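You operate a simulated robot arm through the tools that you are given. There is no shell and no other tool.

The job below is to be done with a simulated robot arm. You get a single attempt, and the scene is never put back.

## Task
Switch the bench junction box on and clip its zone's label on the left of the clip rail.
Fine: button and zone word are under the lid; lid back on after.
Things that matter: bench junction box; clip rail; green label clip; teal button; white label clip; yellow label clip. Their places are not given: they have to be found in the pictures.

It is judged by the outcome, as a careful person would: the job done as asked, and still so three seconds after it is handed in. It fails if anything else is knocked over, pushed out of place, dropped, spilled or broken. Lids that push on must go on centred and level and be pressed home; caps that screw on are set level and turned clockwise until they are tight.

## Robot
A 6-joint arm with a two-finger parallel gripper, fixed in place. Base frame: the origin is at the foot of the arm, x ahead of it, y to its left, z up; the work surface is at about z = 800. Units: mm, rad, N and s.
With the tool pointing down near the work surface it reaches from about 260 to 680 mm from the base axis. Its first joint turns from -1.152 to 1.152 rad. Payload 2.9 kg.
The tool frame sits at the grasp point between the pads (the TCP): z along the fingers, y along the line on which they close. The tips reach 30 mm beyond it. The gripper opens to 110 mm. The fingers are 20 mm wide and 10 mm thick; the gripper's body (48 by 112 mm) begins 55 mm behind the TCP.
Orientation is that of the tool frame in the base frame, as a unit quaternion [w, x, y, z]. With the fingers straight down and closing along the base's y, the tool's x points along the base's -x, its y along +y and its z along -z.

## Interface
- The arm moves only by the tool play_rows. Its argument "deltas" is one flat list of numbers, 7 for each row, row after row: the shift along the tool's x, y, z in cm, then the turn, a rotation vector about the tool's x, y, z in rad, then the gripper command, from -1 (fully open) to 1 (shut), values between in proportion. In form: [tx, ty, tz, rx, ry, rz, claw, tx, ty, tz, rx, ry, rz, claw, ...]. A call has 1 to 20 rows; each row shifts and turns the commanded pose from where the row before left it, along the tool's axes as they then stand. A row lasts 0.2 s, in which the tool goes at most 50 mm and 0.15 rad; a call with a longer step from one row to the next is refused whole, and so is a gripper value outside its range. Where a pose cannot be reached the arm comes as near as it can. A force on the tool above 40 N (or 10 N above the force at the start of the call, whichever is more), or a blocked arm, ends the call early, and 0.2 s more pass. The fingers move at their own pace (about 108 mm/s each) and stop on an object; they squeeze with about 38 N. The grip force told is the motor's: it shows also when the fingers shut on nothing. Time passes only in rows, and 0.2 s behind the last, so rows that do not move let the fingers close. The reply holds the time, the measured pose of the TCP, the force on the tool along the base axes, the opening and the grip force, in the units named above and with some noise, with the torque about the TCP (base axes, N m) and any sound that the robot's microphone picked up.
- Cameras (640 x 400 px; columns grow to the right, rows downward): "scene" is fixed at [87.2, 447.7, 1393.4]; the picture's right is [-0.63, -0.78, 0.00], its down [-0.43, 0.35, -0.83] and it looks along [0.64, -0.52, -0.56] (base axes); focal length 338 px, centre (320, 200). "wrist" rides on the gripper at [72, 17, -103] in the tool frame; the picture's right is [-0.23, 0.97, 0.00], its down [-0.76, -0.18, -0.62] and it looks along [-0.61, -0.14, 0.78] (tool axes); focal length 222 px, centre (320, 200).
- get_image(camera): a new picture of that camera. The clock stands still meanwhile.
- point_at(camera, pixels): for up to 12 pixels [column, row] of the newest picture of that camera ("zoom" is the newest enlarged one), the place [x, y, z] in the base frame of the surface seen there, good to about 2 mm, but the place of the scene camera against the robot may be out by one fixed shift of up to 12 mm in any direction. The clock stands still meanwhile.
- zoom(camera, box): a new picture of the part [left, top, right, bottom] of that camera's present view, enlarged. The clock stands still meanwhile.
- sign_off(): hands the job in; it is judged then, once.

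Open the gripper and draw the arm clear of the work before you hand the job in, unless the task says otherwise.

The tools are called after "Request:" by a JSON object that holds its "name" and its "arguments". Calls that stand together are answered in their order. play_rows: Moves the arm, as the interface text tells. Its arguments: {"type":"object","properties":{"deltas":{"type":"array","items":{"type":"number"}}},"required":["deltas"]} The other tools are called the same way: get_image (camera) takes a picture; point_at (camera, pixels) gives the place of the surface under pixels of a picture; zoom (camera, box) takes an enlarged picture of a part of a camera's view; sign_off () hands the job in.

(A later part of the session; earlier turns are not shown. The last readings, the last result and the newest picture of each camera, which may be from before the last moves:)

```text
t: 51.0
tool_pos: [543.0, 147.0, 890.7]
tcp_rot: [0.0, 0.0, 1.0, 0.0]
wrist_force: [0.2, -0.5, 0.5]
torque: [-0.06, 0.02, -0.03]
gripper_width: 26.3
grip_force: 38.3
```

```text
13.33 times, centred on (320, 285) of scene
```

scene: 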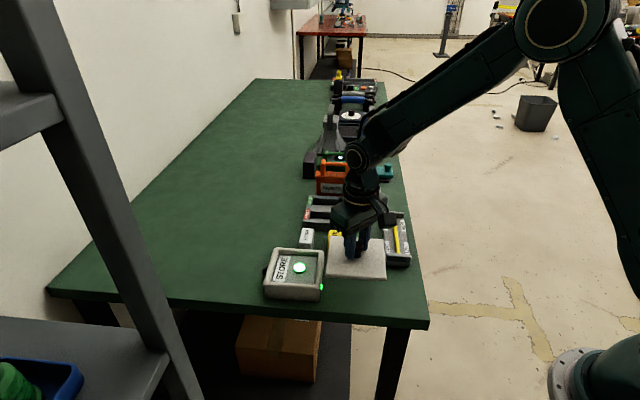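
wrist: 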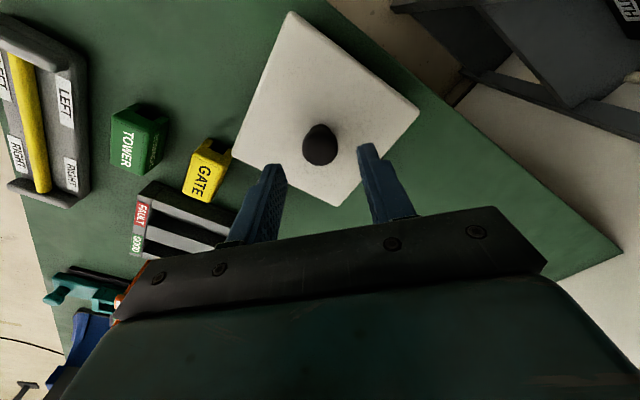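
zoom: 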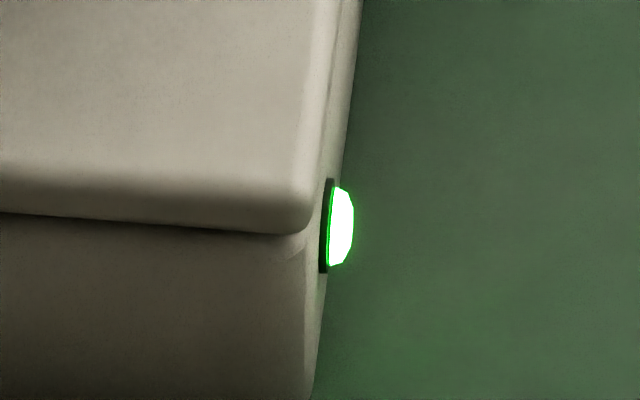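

All probe pixels now read the same as at the start (e.g. (132,197)→(621.6,152.9,863.0)), so the lid is back exactly in place. I let go here, rise, and will then press on the knob's top.

Request:
{"name": "play_rows", "arguments": {"deltas": [0, 0, 0, 0, 0, 0, 0.7, 0, 0, 0, 0, 0, 0, 0.4, 0, 0, 0, 0, 0, 0, 0.1, 0, 0, 0, 0, 0, 0, 0.1]}}

Request:
{"name": "play_rows", "arguments": {"deltas": [0, 0, -1.5, 0, 0, 0, 0.1, 0, 0, -3.0, 0, 0, 0, 0.1, 0, 0, 0, 0, 0, 0, 0.1]}}

Request:
{"name": "zoom", "arguments": {"camera": "scene", "box": [240, 180, 430, 310]}}

Request:
{"name": "point_at", "arguments": {"camera": "zoom", "pixels": [[132, 197], [285, 207], [268, 326], [98, 314], [275, 328], [195, 220]]}}

Request:
{"name": "get_image", "arguments": {"camera": "wrist"}}

Request:
{"name": "zoom", "arguments": {"camera": "wrist", "box": [220, 0, 440, 220]}}

```text
t: 52.0
tool_pos: [543.5, 145.7, 890.3]
tcp_rot: [0.0, 0.0, 1.0, -0.001]
wrist_force: [0.1, 0.1, -0.3]
torque: [0.01, 0.01, -0.02]
gripper_width: 49.1
grip_force: 0.0
heard: snap
```

```text
t: 52.8
tool_pos: [545.1, 146.4, 936.1]
tcp_rot: [0.0, 0.0, 1.0, 0.0]
wrist_force: [0.1, -0.1, -0.5]
torque: [0.03, -0.01, -0.02]
gripper_width: 49.5
grip_force: 0.0
```

```text
3.08 times, centred on (335, 245) of scene
```

zoom: 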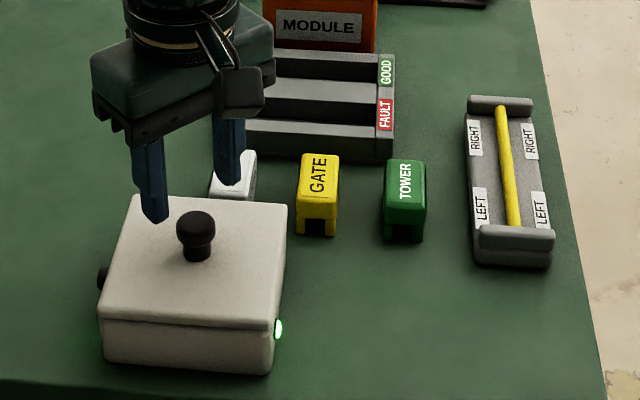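

```text
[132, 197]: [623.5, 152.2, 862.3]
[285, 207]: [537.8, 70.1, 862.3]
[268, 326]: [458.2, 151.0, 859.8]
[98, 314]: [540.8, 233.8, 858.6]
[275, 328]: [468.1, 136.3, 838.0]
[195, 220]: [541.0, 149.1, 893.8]
```

```text
taken
```

wrist: 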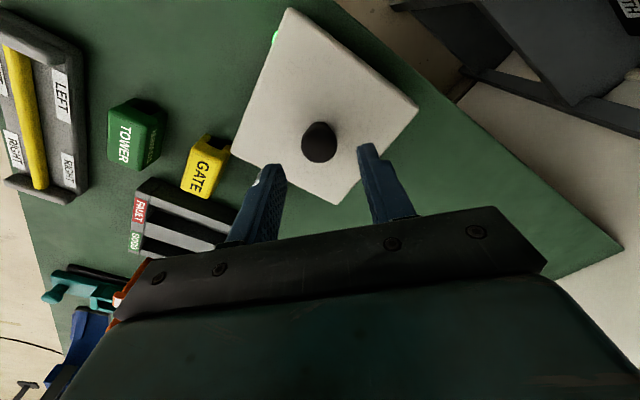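

```text
1.82 times, centred on (330, 110) of wrist
```

zoom: 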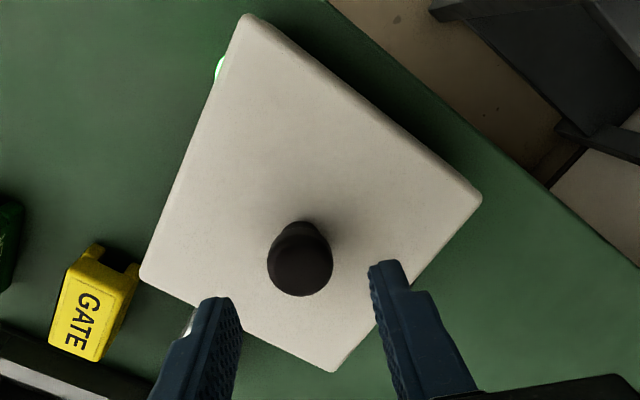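

A snap on release and the probe pixels match the starting values, so the lid is seated. To be sure it is home I close the fingers and press lightly straight down on the knob's top.

Request:
{"name": "play_rows", "arguments": {"deltas": [0.14, 0.02, 0, 0, 0, 0, 1, 0, 0, 0, 0, 0, 0, 1, 0, 0, 0.8, 0, 0, 0, 1, 0, 0, 0.6, 0, 0, 0, 1, 0, 0, 0.2, 0, 0, 0, 1]}}

Request:
{"name": "play_rows", "arguments": {"deltas": [0, 0, 0.1, 0, 0, 0, 1, 0, 0, 0.1, 0, 0, 0, 1]}}

Request:
{"name": "play_rows", "arguments": {"deltas": [0, 0, 0.1, 0, 0, 0, 1]}}

Request:
{"name": "play_rows", "arguments": {"deltas": [0, 0, 0.1, 0, 0, 0, 1]}}

```text
t: 54.0
tool_pos: [541.1, 146.6, 918.7]
tcp_rot: [0.0, 0.0, 1.0, 0.0]
wrist_force: [0.0, -0.5, -0.7]
torque: [0.0, -0.02, 0.03]
gripper_width: 0.0
grip_force: 37.9
```

```text
t: 54.6
tool_pos: [540.9, 146.9, 915.9]
tcp_rot: [0.0, 0.0, 1.0, 0.0]
wrist_force: [0.2, 0.1, -0.2]
torque: [-0.01, -0.02, -0.01]
gripper_width: 0.0
grip_force: 37.1
```

```text
t: 55.0
tool_pos: [541.6, 146.1, 915.1]
tcp_rot: [-0.001, 0.0, 1.0, 0.0]
wrist_force: [0.0, -0.3, 0.9]
torque: [0.0, 0.04, 0.04]
gripper_width: 0.1
grip_force: 38.0
```

```text
t: 55.4
tool_pos: [542.4, 147.5, 915.5]
tcp_rot: [0.001, 0.001, 1.0, 0.0]
wrist_force: [-1.4, 0.0, 5.6]
torque: [-0.02, 0.09, -0.03]
gripper_width: 0.0
grip_force: 37.5
```

Contact on the knob at z≈915.5 (5.6 N). I press two more millimetres (to about 25 N), then rise.

Request:
{"name": "play_rows", "arguments": {"deltas": [0, 0, 0.1, 0, 0, 0, 1, 0, 0, 0.06, 0, 0, 0, 1]}}

Request:
{"name": "play_rows", "arguments": {"deltas": [0, 0, -0.3, 0, 0, 0, 1, 0, 0, -1.5, 0, 0, 0, 1, 0, 0, -3.5, 0, 0, 0, 1]}}

Request:
{"name": "zoom", "arguments": {"camera": "scene", "box": [240, 180, 430, 310]}}

Request:
{"name": "point_at", "arguments": {"camera": "zoom", "pixels": [[132, 197], [285, 207], [268, 326], [98, 314], [275, 328], [195, 220]]}}

```text
t: 56.0
tool_pos: [541.5, 146.7, 915.6]
tcp_rot: [0.001, 0.0, 1.0, 0.001]
wrist_force: [-11.0, -2.8, 29.8]
torque: [-0.07, 0.38, -0.03]
gripper_width: 0.3
grip_force: 37.2
```

```text
t: 56.8
tool_pos: [540.3, 146.6, 966.5]
tcp_rot: [0.0, 0.0, 1.0, -0.001]
wrist_force: [-0.1, 0.2, 0.4]
torque: [0.01, 0.03, -0.01]
gripper_width: 0.0
grip_force: 37.8
```

```text
3.08 times, centred on (335, 245) of scene
```

zoom: 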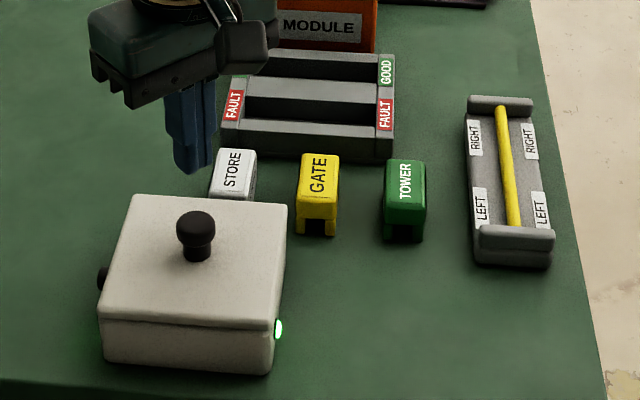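

```text
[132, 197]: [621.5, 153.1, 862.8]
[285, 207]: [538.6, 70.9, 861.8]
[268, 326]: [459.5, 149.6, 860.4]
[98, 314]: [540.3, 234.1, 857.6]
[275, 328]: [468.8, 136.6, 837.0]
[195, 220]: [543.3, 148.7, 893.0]
```

The lid is home: 30 N gave no further movement and the readings match the start. Next is the white STORE clip; I move the wrist camera over the clips.

Request:
{"name": "play_rows", "arguments": {"deltas": [0, -3.0, 0, 0, 0, 0, 1, 0, -3.1, 1.5, 0, 0, 0, 1, 0, -3.1, 3.0, 0, 0, 0, 1, 0, 0, 0, 0, 0, 0, 1]}}

Request:
{"name": "get_image", "arguments": {"camera": "wrist"}}

Request:
{"name": "zoom", "arguments": {"camera": "wrist", "box": [200, 60, 440, 220]}}

```text
t: 57.8
tool_pos: [540.6, 54.6, 920.5]
tcp_rot: [0.0, -0.001, 1.0, 0.0]
wrist_force: [-0.4, 0.2, 0.1]
torque: [0.04, 0.03, 0.01]
gripper_width: 0.0
grip_force: 37.3
```

```text
taken
```

wrist: 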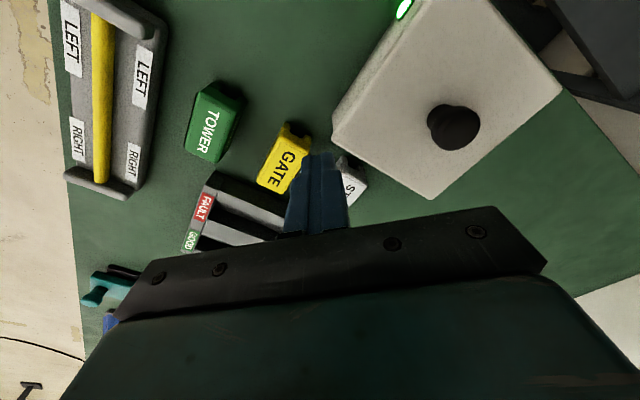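

```text
2.50 times, centred on (320, 140) of wrist
```

zoom: 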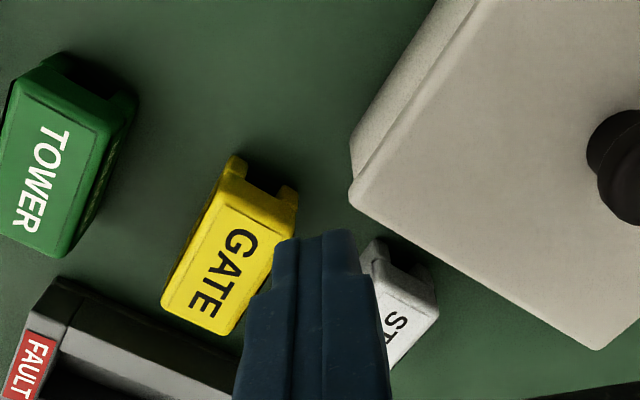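

I see the white clip only partly behind the fingers at (350,180). I move up and turn the tool 45° about its axis so the fingers will close across the clips, and look at the white clip from its notch end.

Request:
{"name": "play_rows", "arguments": {"deltas": [0, 0, -3.8, 0, 0, 0, 0.5, -0.8, 3.0, 0, 0, 0, 0, 0, -0.8, 3.0, 0, 0, 0, 0, -0.45, -0.7, 2.8, 0, 0, 0, 0, -0.45, 0, 0, 0, 0, 0, 0.131, -0.45, 0, 0, 0, 0, 0, 0.131, -0.45, 0, 0, 0, 0, 0, 0.131, -0.45, 0, 0, 0, 0, 0, 0.131, -0.45, 0, 0, 0, 0, 0, 0.131, -0.45, 0, 0, 0, 0, 0, 0.13, -0.45, 0, 0, 0, 0, 0, 0, -0.45]}}

Request:
{"name": "get_image", "arguments": {"camera": "wrist"}}

Request:
{"name": "zoom", "arguments": {"camera": "wrist", "box": [240, 100, 400, 220]}}

```text
t: 60.2
tool_pos: [564.5, 142.3, 960.3]
tcp_rot: [0.0, 0.384, 0.923, 0.0]
wrist_force: [-0.1, -0.5, 0.2]
torque: [0.01, 0.0, 0.02]
gripper_width: 79.7
grip_force: 0.2
```

```text
taken
```

wrist: 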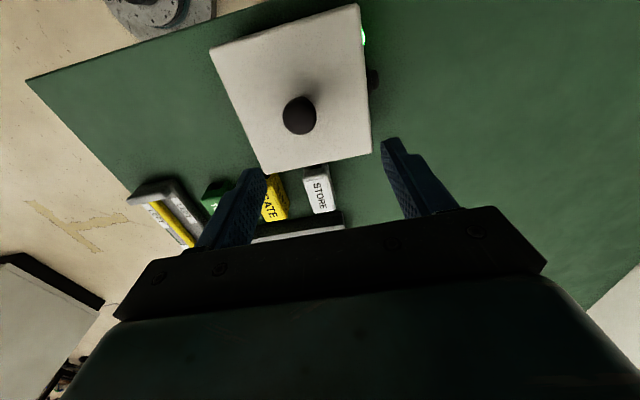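

```text
3.33 times, centred on (320, 160) of wrist
```

zoom: 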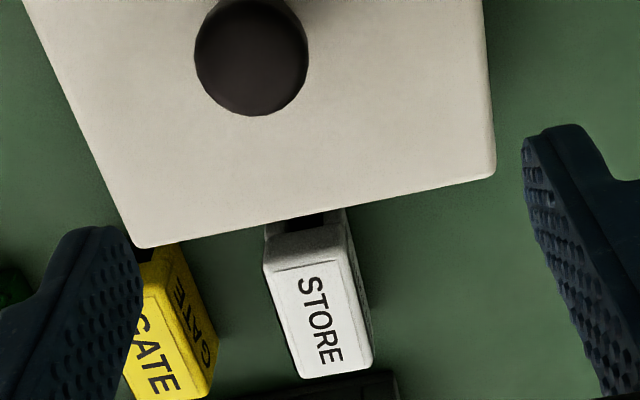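

The white STORE clip is in clear view at (317,188). I measure its top corners and surrounding table.

Request:
{"name": "point_at", "arguments": {"camera": "zoom", "pixels": [[268, 268], [345, 248], [368, 360], [302, 375], [308, 258], [318, 320], [280, 320], [355, 300], [268, 290], [290, 225], [335, 215], [420, 300]]}}

```text
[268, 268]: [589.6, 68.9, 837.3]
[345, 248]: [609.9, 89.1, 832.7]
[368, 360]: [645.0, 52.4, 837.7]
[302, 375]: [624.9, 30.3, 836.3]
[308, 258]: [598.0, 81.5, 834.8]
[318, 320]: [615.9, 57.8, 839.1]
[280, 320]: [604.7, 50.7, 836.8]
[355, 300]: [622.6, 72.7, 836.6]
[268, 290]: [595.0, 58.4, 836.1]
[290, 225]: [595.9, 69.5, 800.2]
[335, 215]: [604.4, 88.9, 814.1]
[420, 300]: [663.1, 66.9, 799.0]
```

The clip's top is about 29×51 mm at z≈838, centred near (617.4,60.2), its long axis at about −47°. Before picking it I inspect the rail from close by to learn its shape.

Request:
{"name": "play_rows", "arguments": {"deltas": [-0.27, -3.83, 0, 0, 0, 0, -0.45, -0.27, -3.83, 0.5, 0, 0, 0, -0.45, -0.27, -3.83, 0.7, 0, 0, 0, -0.45, -0.27, -3.83, 0.8, 0, 0, 0, -0.45, -0.27, -3.83, 0.8, 0, 0, 0, -0.45, -0.27, -3.83, 0.7, 0, 0, 0, -0.45, 0, 0, 0, 0, 0, 0, -0.45]}}

Request:
{"name": "get_image", "arguments": {"camera": "wrist"}}

Request:
{"name": "zoom", "arguments": {"camera": "wrist", "box": [220, 80, 420, 220]}}

```text
t: 61.8
tool_pos: [412.0, -30.0, 924.0]
tcp_rot: [0.0, 0.382, 0.924, 0.0]
wrist_force: [-0.5, -0.4, 0.2]
torque: [0.01, 0.02, 0.0]
gripper_width: 79.8
grip_force: 0.1
```

```text
taken
```

wrist: 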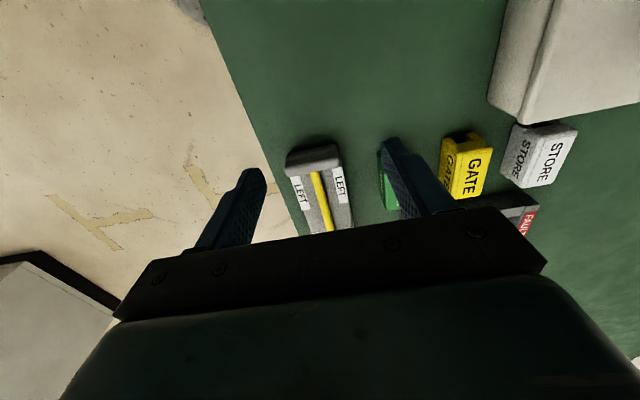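

```text
2.86 times, centred on (320, 150) of wrist
```

zoom: 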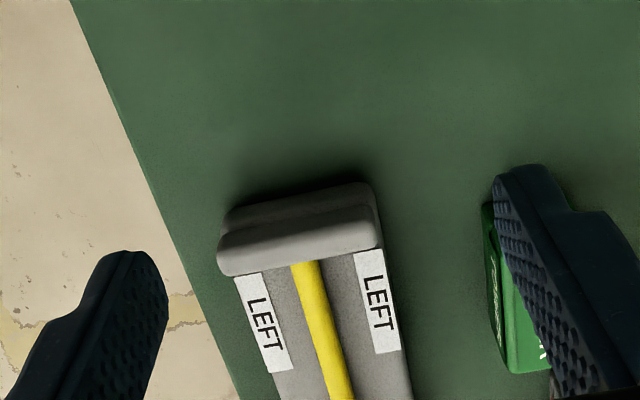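

The rail's LEFT end is in view: end cap, yellow bar and LEFT plates on both sides. I measure bar, tray and cap heights.

Request:
{"name": "point_at", "arguments": {"camera": "zoom", "pixels": [[304, 270], [318, 310], [335, 370], [280, 300], [350, 320], [262, 330], [380, 320], [300, 242], [375, 245], [225, 265], [345, 385], [300, 205]]}}

Request:
{"name": "zoom", "arguments": {"camera": "scene", "box": [370, 200, 420, 275]}}

Request:
{"name": "zoom", "arguments": {"camera": "scene", "box": [315, 220, 375, 265]}}

```text
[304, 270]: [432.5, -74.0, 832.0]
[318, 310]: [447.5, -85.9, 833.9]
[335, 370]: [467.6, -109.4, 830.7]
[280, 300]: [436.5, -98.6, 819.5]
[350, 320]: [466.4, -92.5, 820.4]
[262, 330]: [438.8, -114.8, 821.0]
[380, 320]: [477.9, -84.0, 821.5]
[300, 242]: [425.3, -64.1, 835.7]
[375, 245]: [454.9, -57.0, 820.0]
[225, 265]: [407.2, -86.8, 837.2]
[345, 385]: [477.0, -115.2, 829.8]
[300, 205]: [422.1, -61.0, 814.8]
```

```text
5.33 times, centred on (395, 238) of scene
```

zoom: 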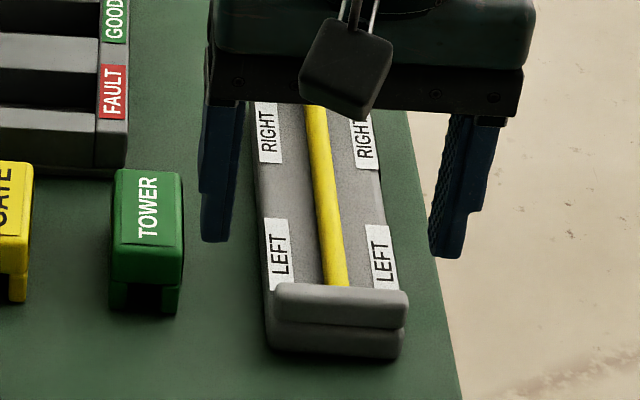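

```text
8.89 times, centred on (345, 242) of scene
```

zoom: 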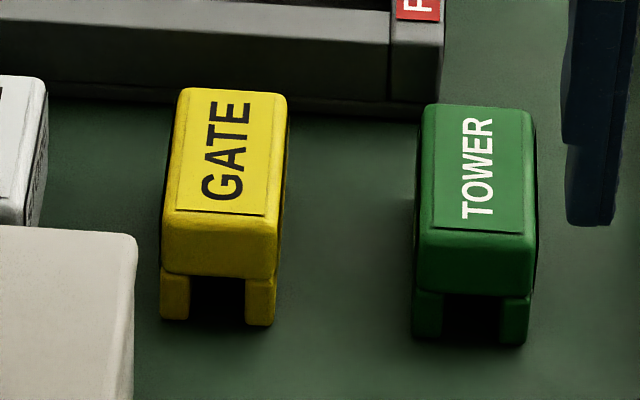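

Bar top is at z≈832, tray at z≈820, bar about 10 mm wide; clip slot about 13–14 mm wide. The gripper's 45° yaw suits both, so I go over the white clip and check alignment.

Request:
{"name": "play_rows", "arguments": {"deltas": [-1.614, 4.186, 0, 0, 0, 0, -0.3, -1.614, 4.186, 0, 0, 0, 0, -0.3, -1.614, 4.186, 0.5, 0, 0, 0, -0.3, -1.614, 4.186, 1.0, 0, 0, 0, -0.3, -1.614, 4.186, 1.5, 0, 0, 0, -0.3, 0, 0, 0, 0, 0, 0, -0.1, 0, 0, 0, 0, 0, 0, -0.1]}}

Request:
{"name": "get_image", "arguments": {"camera": "wrist"}}

Request:
{"name": "zoom", "arguments": {"camera": "wrist", "box": [240, 100, 400, 220]}}

Request:
{"name": "zoom", "arguments": {"camera": "scene", "box": [270, 190, 350, 260]}}

```text
t: 63.4
tool_pos: [619.1, 59.6, 895.0]
tcp_rot: [0.0, 0.382, 0.924, -0.001]
wrist_force: [0.4, 0.8, -0.4]
torque: [0.0, -0.01, 0.0]
gripper_width: 60.2
grip_force: 0.1
```

```text
taken
```

wrist: 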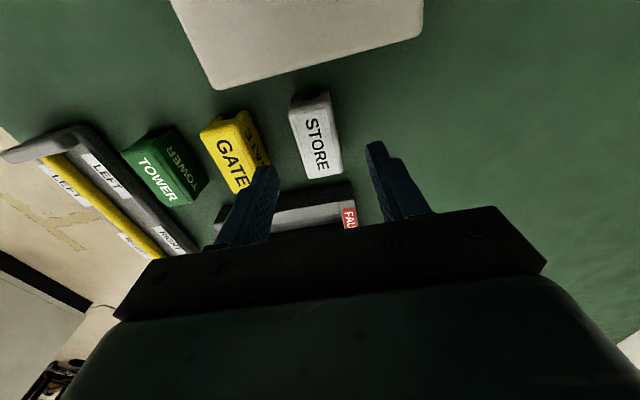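

```text
3.33 times, centred on (320, 160) of wrist
```

zoom: 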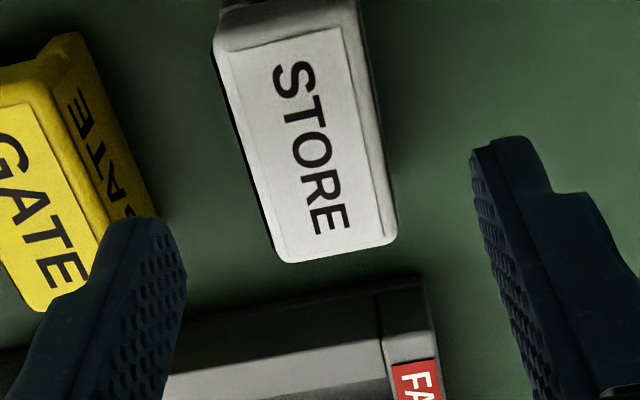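

```text
5.71 times, centred on (310, 225) of scene
```

zoom: 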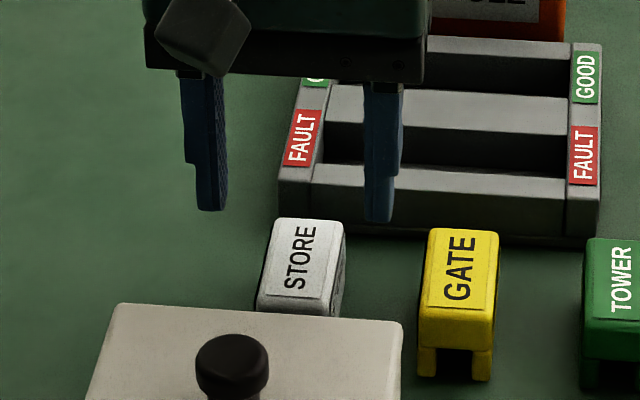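

I measure the clip's top corners again from this closer view.

Request:
{"name": "point_at", "arguments": {"camera": "wrist", "pixels": [[293, 107], [326, 99], [342, 170], [310, 177], [317, 138], [300, 140], [333, 133], [292, 98], [325, 91], [311, 180], [344, 172], [318, 180]]}}

Request:
{"name": "zoom", "arguments": {"camera": "wrist", "box": [265, 75, 375, 195]}}

```text
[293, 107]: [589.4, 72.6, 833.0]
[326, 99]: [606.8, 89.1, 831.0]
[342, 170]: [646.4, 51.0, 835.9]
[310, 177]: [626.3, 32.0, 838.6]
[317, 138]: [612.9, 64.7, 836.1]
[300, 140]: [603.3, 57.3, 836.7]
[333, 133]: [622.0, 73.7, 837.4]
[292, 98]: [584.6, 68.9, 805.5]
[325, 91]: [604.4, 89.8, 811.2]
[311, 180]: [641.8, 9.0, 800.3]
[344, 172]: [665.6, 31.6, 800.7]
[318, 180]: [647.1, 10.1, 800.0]
```

```text
3.33 times, centred on (320, 135) of wrist
```

zoom: 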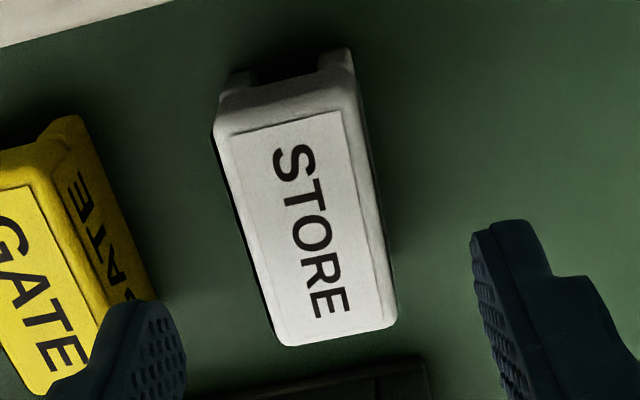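

The clip's centre is (617.2,61.2), about 2.5 mm nearer along the slot than the TCP. I shift, lower to TCP z≈846 so the tips cover only the clip's solid upper part, and close.

Request:
{"name": "play_rows", "arguments": {"deltas": [0.25, -0.02, 1.5, 0, 0, 0, -0.1, 0, 0, 1.5, 0, 0, 0, -0.1, 0, 0, 1.2, 0, 0, 0, -0.1, 0, 0, 0.7, 0, 0, 0, -0.1, 0, 0, 0, 0, 0, 0, -0.1]}}

Request:
{"name": "get_image", "arguments": {"camera": "wrist"}}

Request:
{"name": "zoom", "arguments": {"camera": "wrist", "box": [240, 80, 400, 220]}}

```text
t: 64.6
tool_pos: [616.6, 60.6, 844.7]
tcp_rot: [0.0, 0.383, 0.924, 0.001]
wrist_force: [-1.3, 0.0, 0.1]
torque: [0.02, 0.01, 0.02]
gripper_width: 60.5
grip_force: 0.0
```

```text
taken
```

wrist: 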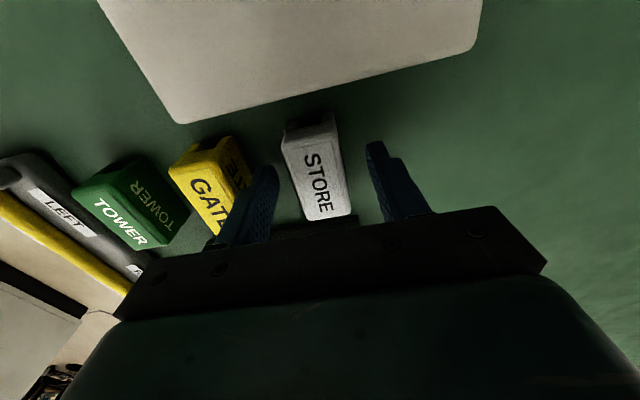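

```text
2.86 times, centred on (320, 150) of wrist
```

zoom: 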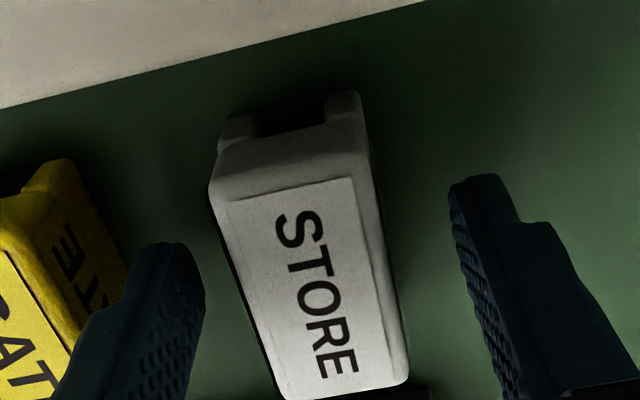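

The clip lies centred between the fingers. I close on it.

Request:
{"name": "play_rows", "arguments": {"deltas": [0, 0, 0, 0, 0, 0, 0.2, 0, 0, 0, 0, 0, 0, 0.4, 0, 0, 0, 0, 0, 0, 0.5, 0, 0, 0, 0, 0, 0, 1, 0, 0, 0, 0, 0, 0, 1]}}

Request:
{"name": "play_rows", "arguments": {"deltas": [0, 0, -0.1, 0, 0, 0, 1, 0, 0, -0.2, 0, 0, 0, 1, 0, 0, -0.4, 0, 0, 0, 1, 0, 0, -0.8, 0, 0, 0, 1, 0, 0, -1.5, 0, 0, 0, 1, 0, 0, -2.0, 0, 0, 0, 1, 0, 0, 0, 0, 0, 0, 1]}}

Request:
{"name": "get_image", "arguments": {"camera": "wrist"}}

Request:
{"name": "zoom", "arguments": {"camera": "wrist", "box": [240, 80, 400, 220]}}

Request:
{"name": "zoom", "arguments": {"camera": "scene", "box": [260, 170, 350, 260]}}

```text
t: 65.8
tool_pos: [616.4, 60.9, 845.9]
tcp_rot: [0.0, 0.384, 0.923, 0.0]
wrist_force: [0.8, -0.2, -0.2]
torque: [0.0, 0.03, -0.02]
gripper_width: 31.0
grip_force: 38.1
```

```text
t: 67.4
tool_pos: [617.0, 61.9, 896.1]
tcp_rot: [0.0, 0.383, 0.924, 0.0]
wrist_force: [-0.3, -0.6, -0.8]
torque: [0.0, 0.0, 0.03]
gripper_width: 30.8
grip_force: 38.1
```

```text
taken
```

wrist: 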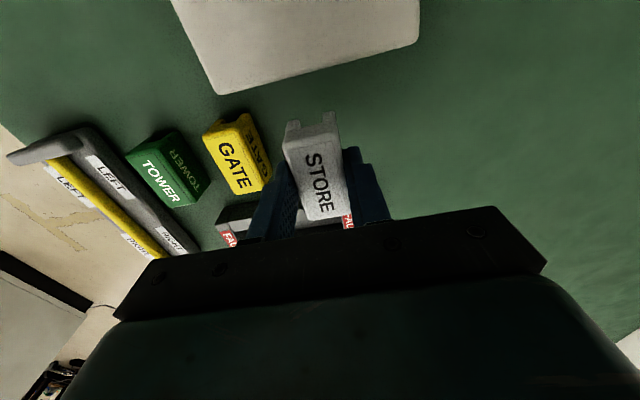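

```text
2.86 times, centred on (320, 150) of wrist
```

zoom: 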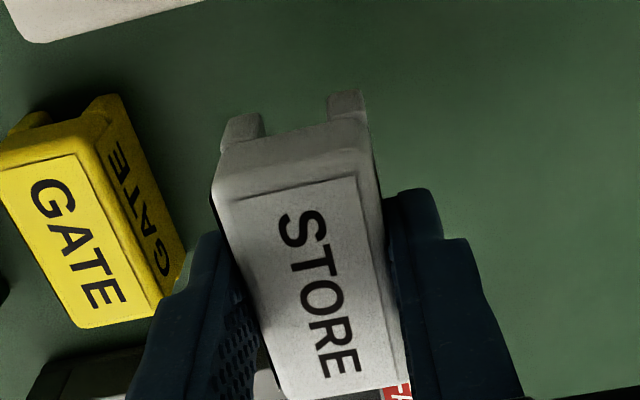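

```text
4.44 times, centred on (305, 215) of scene
```

zoom: 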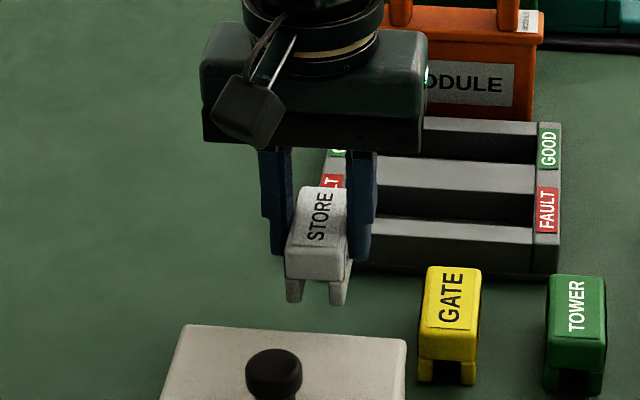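

The STORE clip is held firmly (31 mm) and level, its bottom about 45.5 mm below the TCP. I carry it over the LEFT part of the rail, aiming for (460,−100), at a safe height.

Request:
{"name": "play_rows", "arguments": {"deltas": [0, 0, -1.9, 0, 0, 0, 1, 0, -1.5, 0, 0, 0, 0, 1, 0, -3.0, 0, 0, 0, 0, 1, -0.1, -3.6, 0, 0, 0, 0, 1, -0.1, -3.6, 0, 0, 0, 0, 1, -0.1, -3.6, 0, 0, 0, 0, 1, -0.13, -3.6, 0, 0, 0, 0, 1, 0, -2.4, 0, 0, 0, 0, 1, 0, -1.3, 0, 0, 0, 0, 1, 0, 0, 0, 0, 0, 0, 1, 0, 0, 0, 0, 0, 0, 1]}}

Request:
{"name": "get_image", "arguments": {"camera": "wrist"}}

Request:
{"name": "zoom", "arguments": {"camera": "wrist", "box": [240, 80, 400, 220]}}

Request:
{"name": "zoom", "arguments": {"camera": "scene", "box": [350, 180, 440, 280]}}

```text
t: 69.8
tool_pos: [459.3, -101.2, 914.1]
tcp_rot: [0.0, 0.382, 0.924, 0.001]
wrist_force: [0.1, -1.0, 0.4]
torque: [0.0, 0.01, 0.03]
gripper_width: 31.1
grip_force: 38.6
```

```text
taken
```

wrist: 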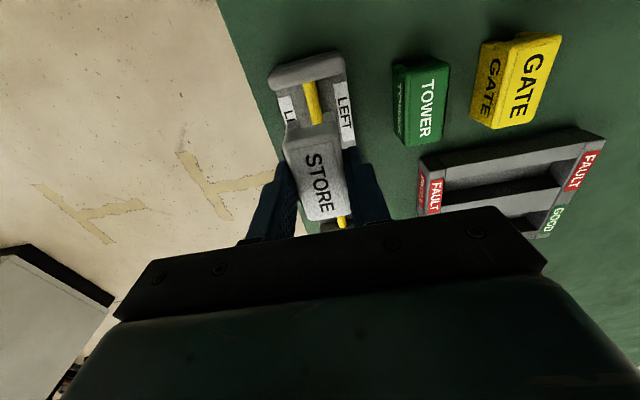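

```text
2.86 times, centred on (320, 150) of wrist
```

zoom: 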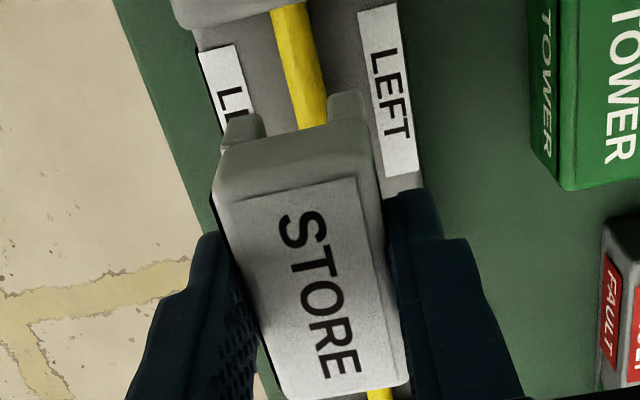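

```text
4.00 times, centred on (395, 230) of scene
```

zoom: 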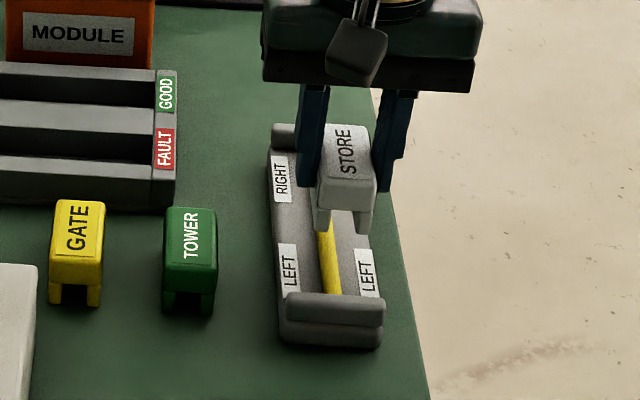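

From the image geometry the bar runs almost exactly parallel to the tool, about 1 mm to the +y side of the TCP axis; the LEFT plates span the spot, centred about 7 mm nearer the end cap. I shift 4 mm toward the cap and lower to just above the bar to check the slot against it.

Request:
{"name": "play_rows", "arguments": {"deltas": [0.4, 0.05, 1.0, 0, 0, 0, 1, 0, 0, 1.0, 0, 0, 0, 1, 0, 0, 0.6, 0, 0, 0, 1, 0, 0, 0.3, 0, 0, 0, 1, 0, 0, 0, 0, 0, 0, 1, 0, 0, 0, 0, 0, 0, 1]}}

Request:
{"name": "get_image", "arguments": {"camera": "wrist"}}

Request:
{"name": "zoom", "arguments": {"camera": "wrist", "box": [270, 60, 370, 150]}}

Request:
{"name": "zoom", "arguments": {"camera": "scene", "box": [365, 205, 425, 275]}}

```text
t: 71.2
tool_pos: [457.8, -98.6, 885.3]
tcp_rot: [0.0, 0.382, 0.924, 0.001]
wrist_force: [-0.8, 0.2, -1.6]
torque: [0.01, 0.01, -0.06]
gripper_width: 30.5
grip_force: 38.0
```

```text
taken
```

wrist: 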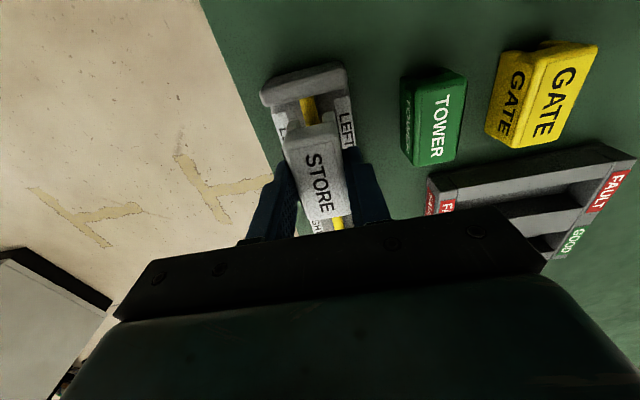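

```text
4.44 times, centred on (320, 105) of wrist
```

zoom: 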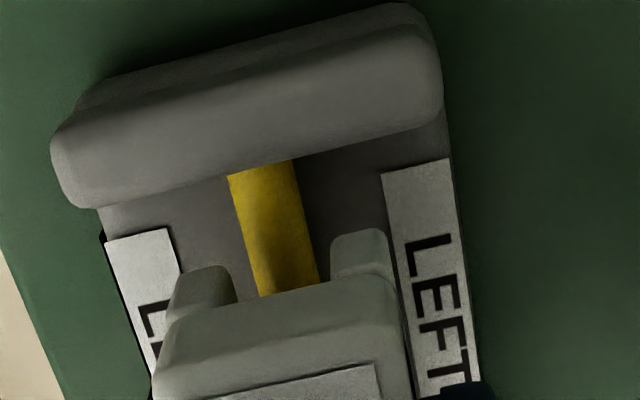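

```text
5.71 times, centred on (395, 240) of scene
```

zoom: 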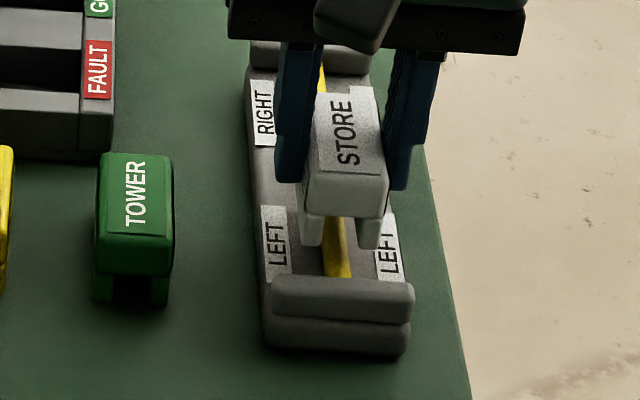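

The slot straddles the bar with about 1 mm uncertainty. I look at the near end in higher zoom from both cameras to judge the centring.

Request:
{"name": "zoom", "arguments": {"camera": "scene", "box": [384, 225, 414, 255]}}

Request:
{"name": "zoom", "arguments": {"camera": "wrist", "box": [290, 85, 350, 140]}}

```text
13.33 times, centred on (399, 240) of scene
```

zoom: 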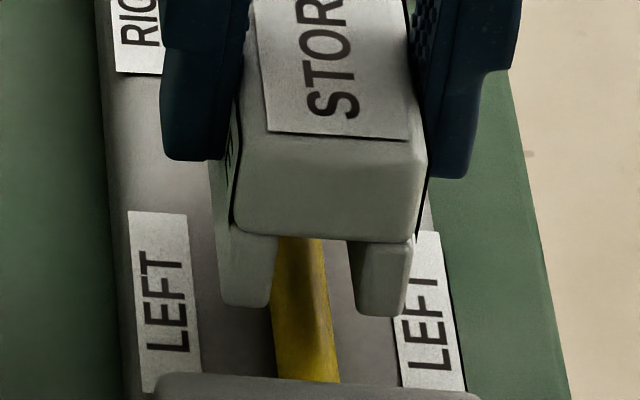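

```text
7.27 times, centred on (320, 112) of wrist
```

zoom: 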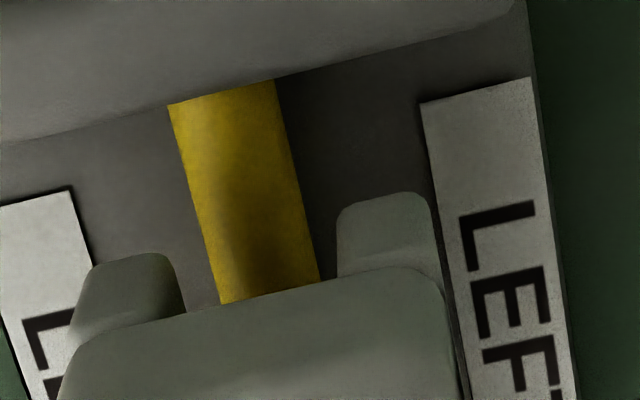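

The slot and bar agree within about 0.7 mm at the near end. For yaw I check where the bar emerges beyond the clip's far end.

Request:
{"name": "zoom", "arguments": {"camera": "wrist", "box": [300, 190, 370, 240]}}

Request:
{"name": "zoom", "arguments": {"camera": "scene", "box": [375, 200, 415, 230]}}

```text
8.00 times, centred on (335, 215) of wrist
```

zoom: 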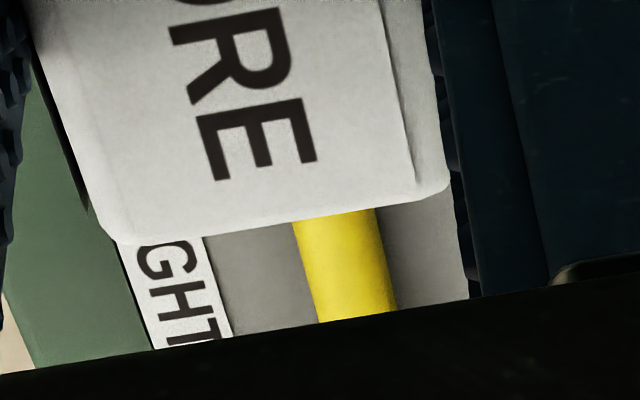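

```text
13.33 times, centred on (395, 215) of scene
```

zoom: 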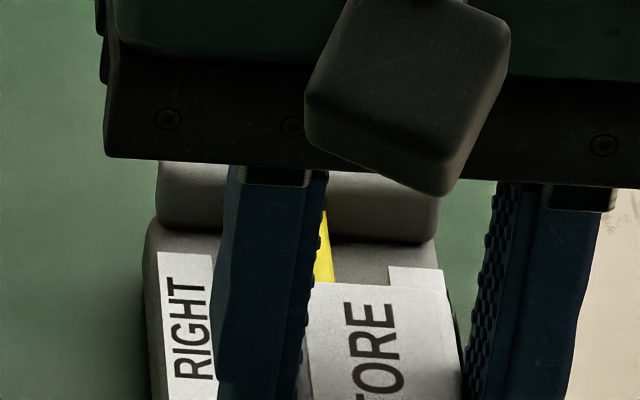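

Bar and tool are parallel within about 0.3°, and both cameras put the slot about 1 mm too far to the tool's +y side. I shift −1 mm along tool y and recheck.

Request:
{"name": "play_rows", "arguments": {"deltas": [0, -0.1, 0, 0, 0, 0, 1, 0, 0, 0.2, 0, 0, 0, 1, 0, 0, 0, 0, 0, 0, 1, 0, 0, 0, 0, 0, 0, 1]}}

Request:
{"name": "zoom", "arguments": {"camera": "scene", "box": [384, 225, 414, 255]}}

Request:
{"name": "zoom", "arguments": {"camera": "wrist", "box": [290, 85, 350, 140]}}

```text
t: 72.2
tool_pos: [456.5, -99.1, 883.8]
tcp_rot: [0.0, 0.382, 0.924, -0.001]
wrist_force: [0.2, -0.3, 0.1]
torque: [0.01, -0.05, 0.01]
gripper_width: 31.0
grip_force: 38.5
```

```text
13.33 times, centred on (399, 240) of scene
```

zoom: 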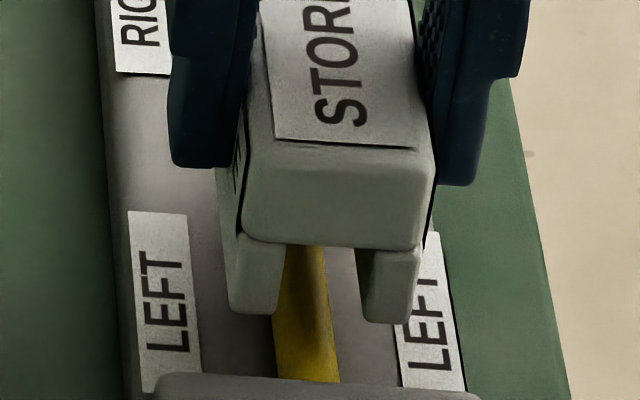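

```text
7.27 times, centred on (320, 112) of wrist
```

zoom: 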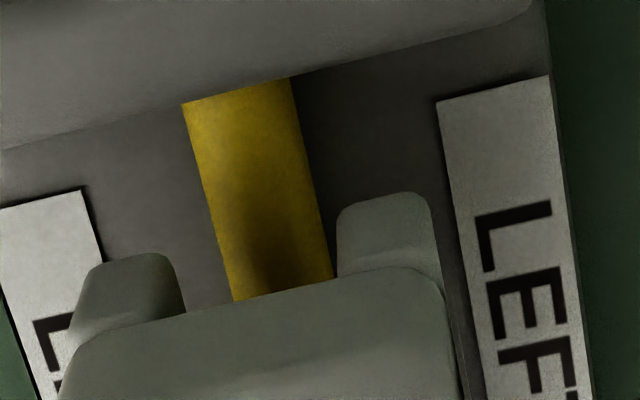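

Both views now have the slot centred over the bar within about 0.5 mm. I nudge back 0.3 mm and lower in small steps, watching for early contact (legs would meet the bar top near TCP z≈877).

Request:
{"name": "play_rows", "arguments": {"deltas": [0, 0.03, 0.2, 0, 0, 0, 1, 0, 0, 0.2, 0, 0, 0, 1]}}

Request:
{"name": "play_rows", "arguments": {"deltas": [0, 0, 0.1, 0, 0, 0, 1, 0, 0, 0.1, 0, 0, 0, 1]}}

Request:
{"name": "play_rows", "arguments": {"deltas": [0, 0, 0.1, 0, 0, 0, 1, 0, 0, 0.1, 0, 0, 0, 1]}}

```text
t: 72.8
tool_pos: [455.8, -98.9, 878.9]
tcp_rot: [0.0, 0.382, 0.924, 0.0]
wrist_force: [0.0, -0.3, -0.1]
torque: [0.01, -0.02, 0.02]
gripper_width: 30.8
grip_force: 38.1
```

```text
t: 73.4
tool_pos: [457.6, -98.9, 875.5]
tcp_rot: [0.0, 0.383, 0.924, 0.0]
wrist_force: [0.1, 0.6, 0.2]
torque: [0.01, 0.03, -0.01]
gripper_width: 30.8
grip_force: 37.9
```

```text
t: 74.0
tool_pos: [458.8, -98.4, 874.1]
tcp_rot: [0.0, 0.382, 0.924, 0.0]
wrist_force: [0.2, -0.2, -0.6]
torque: [-0.02, 0.0, -0.03]
gripper_width: 31.0
grip_force: 37.9
```

No contact at TCP z≈874, so the legs are passing either side of the bar. I check the view once and go on down.

Request:
{"name": "zoom", "arguments": {"camera": "scene", "box": [384, 225, 414, 255]}}

Request:
{"name": "play_rows", "arguments": {"deltas": [0, 0, 0.1, 0, 0, 0, 1, 0, 0, 0.1, 0, 0, 0, 1]}}

Request:
{"name": "play_rows", "arguments": {"deltas": [0, 0, 0.1, 0, 0, 0, 1, 0, 0, 0.1, 0, 0, 0, 1]}}

Request:
{"name": "play_rows", "arguments": {"deltas": [0, 0, 0.1, 0, 0, 0, 1]}}

```text
13.33 times, centred on (399, 240) of scene
```

zoom: 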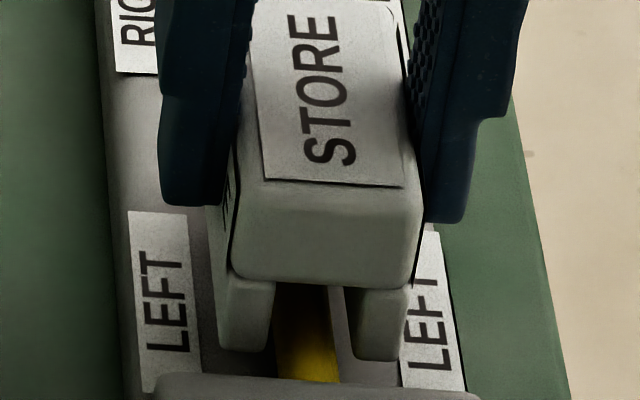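

```text
t: 74.6
tool_pos: [457.0, -99.4, 873.0]
tcp_rot: [0.0, 0.383, 0.924, 0.001]
wrist_force: [-0.1, -0.1, -0.2]
torque: [0.02, 0.03, -0.02]
gripper_width: 31.0
grip_force: 38.1
```

```text
t: 75.2
tool_pos: [457.0, -98.9, 870.4]
tcp_rot: [-0.001, 0.383, 0.924, 0.0]
wrist_force: [-0.6, 0.6, 0.0]
torque: [-0.01, 0.04, -0.02]
gripper_width: 31.0
grip_force: 37.8
```

```text
t: 75.6
tool_pos: [456.0, -99.1, 870.2]
tcp_rot: [0.0, 0.383, 0.924, 0.0]
wrist_force: [0.1, -0.4, -0.2]
torque: [0.01, 0.03, 0.0]
gripper_width: 31.0
grip_force: 38.0
```

Still free at z≈870 with the bar inside the slot. I continue down toward the seat.

Request:
{"name": "play_rows", "arguments": {"deltas": [0, 0, 0.1, 0, 0, 0, 1, 0, 0, 0.1, 0, 0, 0, 1]}}

Request:
{"name": "play_rows", "arguments": {"deltas": [0, 0, 0.1, 0, 0, 0, 1]}}

Request:
{"name": "play_rows", "arguments": {"deltas": [0, 0, 0.1, 0, 0, 0, 1]}}

Request:
{"name": "play_rows", "arguments": {"deltas": [0, 0, 0.1, 0, 0, 0, 1]}}

```text
t: 76.2
tool_pos: [457.2, -98.5, 868.8]
tcp_rot: [0.0, 0.382, 0.924, 0.001]
wrist_force: [0.3, -0.6, -0.5]
torque: [0.0, 0.01, -0.01]
gripper_width: 31.0
grip_force: 37.9
```

```text
t: 76.6
tool_pos: [457.5, -98.2, 866.7]
tcp_rot: [0.0, 0.383, 0.924, 0.0]
wrist_force: [-0.2, 0.8, 0.5]
torque: [0.02, -0.04, -0.03]
gripper_width: 30.7
grip_force: 37.6
```

```text
t: 77.0
tool_pos: [454.9, -98.1, 866.2]
tcp_rot: [0.0, 0.383, 0.924, 0.0]
wrist_force: [-0.7, 0.2, 0.1]
torque: [0.0, -0.02, -0.03]
gripper_width: 30.8
grip_force: 38.7
```

```text
t: 77.4
tool_pos: [456.6, -99.1, 865.8]
tcp_rot: [0.0, 0.382, 0.924, -0.001]
wrist_force: [0.1, 0.2, 0.0]
torque: [0.01, -0.01, 0.0]
gripper_width: 31.0
grip_force: 37.9
```

Request:
{"name": "play_rows", "arguments": {"deltas": [0, 0, 0.1, 0, 0, 0, 1]}}

Request:
{"name": "play_rows", "arguments": {"deltas": [0, 0, 0.1, 0, 0, 0, 1]}}

Request:
{"name": "play_rows", "arguments": {"deltas": [0, 0, 0.1, 0, 0, 0, 1]}}

```text
t: 77.8
tool_pos: [456.6, -99.9, 864.3]
tcp_rot: [0.001, 0.383, 0.924, 0.0]
wrist_force: [-4.6, 0.0, 10.9]
torque: [0.02, 0.18, -0.01]
gripper_width: 30.8
grip_force: 37.9
```

```text
t: 78.2
tool_pos: [457.3, -97.3, 863.9]
tcp_rot: [0.001, 0.384, 0.923, 0.0]
wrist_force: [-10.3, -2.0, 29.4]
torque: [0.04, 0.53, 0.04]
gripper_width: 31.1
grip_force: 37.8
```

```text
t: 78.6
tool_pos: [456.0, -97.9, 863.7]
tcp_rot: [0.001, 0.384, 0.923, 0.0]
wrist_force: [-12.1, -2.4, 37.2]
torque: [-0.1, 0.39, -0.06]
gripper_width: 31.2
grip_force: 37.6
```

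Firm contact at TCP z≈864 (37 N), matching where the slot should bottom on the bar. I look at how the clip sits.

Request:
{"name": "zoom", "arguments": {"camera": "scene", "box": [384, 225, 414, 255]}}

Request:
{"name": "get_image", "arguments": {"camera": "wrist"}}

Request:
{"name": "zoom", "arguments": {"camera": "wrist", "box": [260, 80, 380, 230]}}

```text
13.33 times, centred on (399, 240) of scene
```

zoom: 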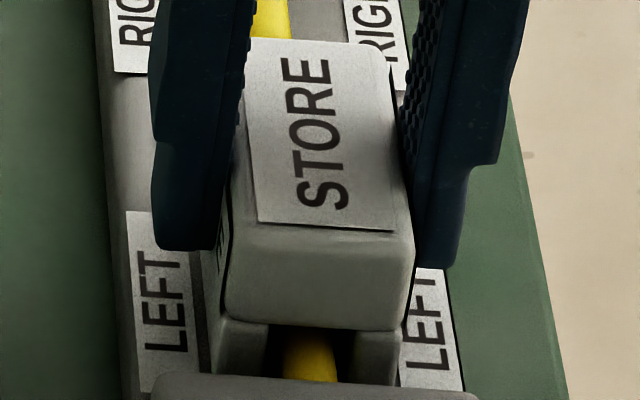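

```text
taken
```

wrist: 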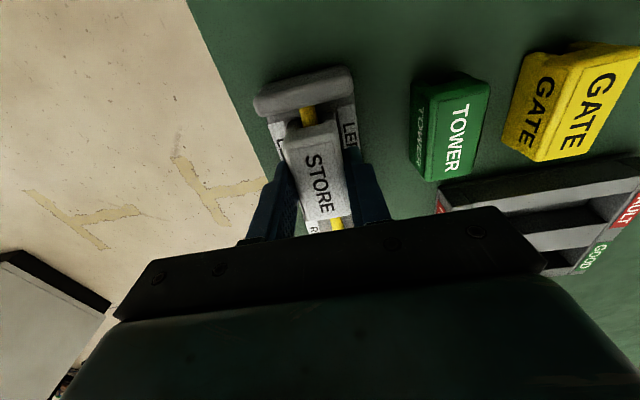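

```text
2.67 times, centred on (320, 155) of wrist
```

zoom: 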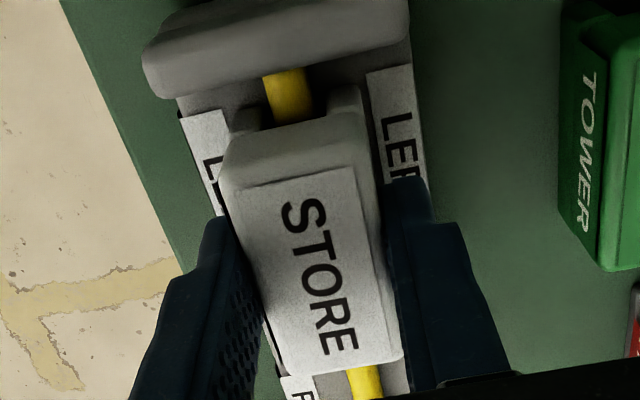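

The bar sits in the slot between both legs and the clip lies level over the LEFT plates. I ease the load and let go gently.

Request:
{"name": "play_rows", "arguments": {"deltas": [0, 0, -0.1, 0, 0, 0, 1, 0, 0, -0.05, 0, 0, 0, 1, 0, 0, 0, 0, 0, 0, 0.42, 0, 0, 0, 0, 0, 0, 0.38, 0, 0, 0, 0, 0, 0, 0.3, 0, 0, 0, 0, 0, 0, 0.25]}}

Request:
{"name": "zoom", "arguments": {"camera": "scene", "box": [384, 225, 414, 255]}}

```text
t: 80.0
tool_pos: [457.0, -98.3, 863.4]
tcp_rot: [0.0, 0.383, 0.924, 0.0]
wrist_force: [0.2, 0.4, -0.7]
torque: [0.0, 0.0, 0.0]
gripper_width: 41.0
grip_force: 0.1
```

```text
13.33 times, centred on (399, 240) of scene
```

zoom: 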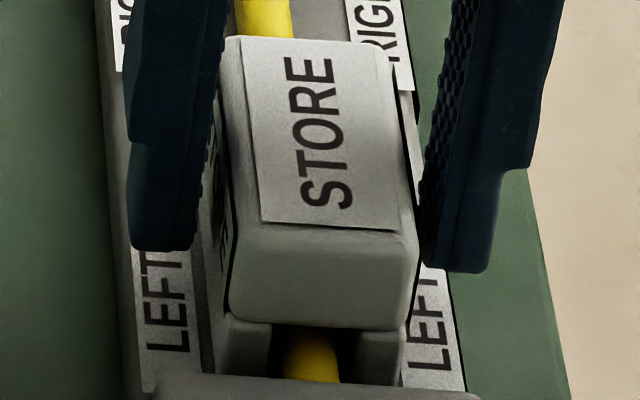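

The clip stays in place after release. I rise and measure its height and level.

Request:
{"name": "play_rows", "arguments": {"deltas": [0, 0, -1.5, 0, 0, 0, 0.25, 0, 0, -3.0, 0, 0, 0, 0.2, 0, 0, -3.0, 0, 0, 0, 0.0, 0, 0, 0, 0, 0, 0, 0]}}

Request:
{"name": "get_image", "arguments": {"camera": "wrist"}}

Request:
{"name": "zoom", "arguments": {"camera": "wrist", "box": [250, 60, 390, 230]}}

Request:
{"name": "zoom", "arguments": {"camera": "scene", "box": [370, 200, 425, 275]}}

```text
t: 81.0
tool_pos: [457.2, -99.2, 938.5]
tcp_rot: [0.0, 0.383, 0.924, 0.0]
wrist_force: [-0.3, -0.9, 0.1]
torque: [-0.01, 0.04, 0.0]
gripper_width: 55.0
grip_force: 0.0
```

```text
taken
```

wrist: 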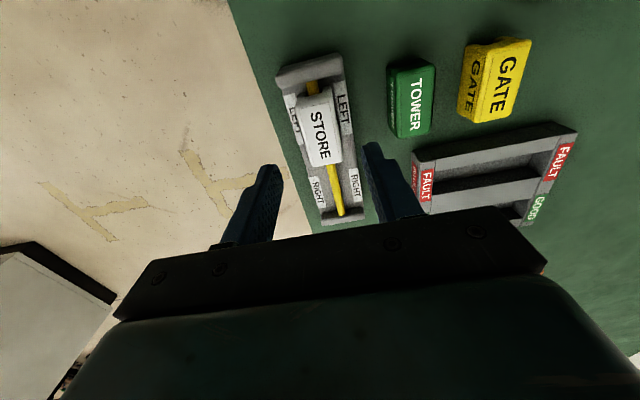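

```text
2.35 times, centred on (320, 145) of wrist
```

zoom: 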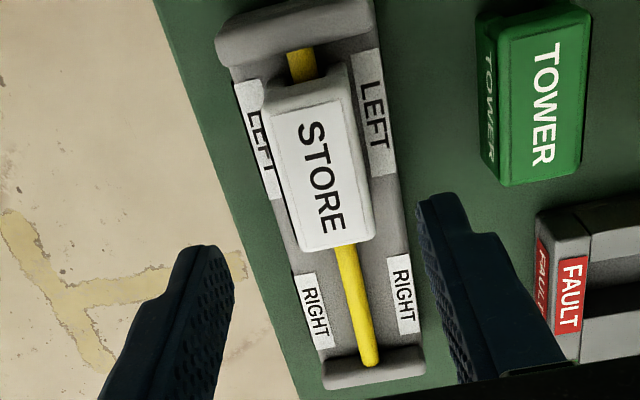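

```text
5.33 times, centred on (398, 238) of scene
```

zoom: 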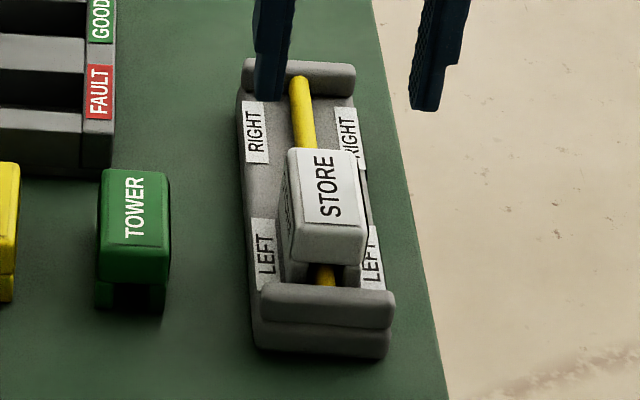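

The clip sits on the bar at LEFT, aligned with it. I check its top corner heights.

Request:
{"name": "point_at", "arguments": {"camera": "wrist", "pixels": [[302, 98], [328, 93], [341, 158], [313, 164], [318, 130], [305, 130], [333, 130], [337, 185], [352, 130], [298, 135]]}}

Request:
{"name": "zoom", "arguments": {"camera": "scene", "box": [385, 235, 412, 262]}}

```text
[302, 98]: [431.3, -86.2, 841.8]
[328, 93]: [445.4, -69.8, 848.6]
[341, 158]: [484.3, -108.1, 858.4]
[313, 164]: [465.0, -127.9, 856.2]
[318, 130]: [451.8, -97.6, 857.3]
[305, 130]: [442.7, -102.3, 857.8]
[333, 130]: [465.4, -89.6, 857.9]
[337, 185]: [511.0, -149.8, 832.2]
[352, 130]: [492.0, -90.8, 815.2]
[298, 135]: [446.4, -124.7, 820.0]
```

```text
14.81 times, centred on (398, 248) of scene
```

zoom: 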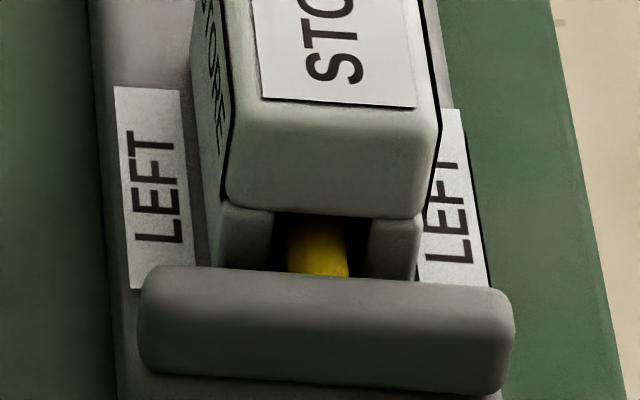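

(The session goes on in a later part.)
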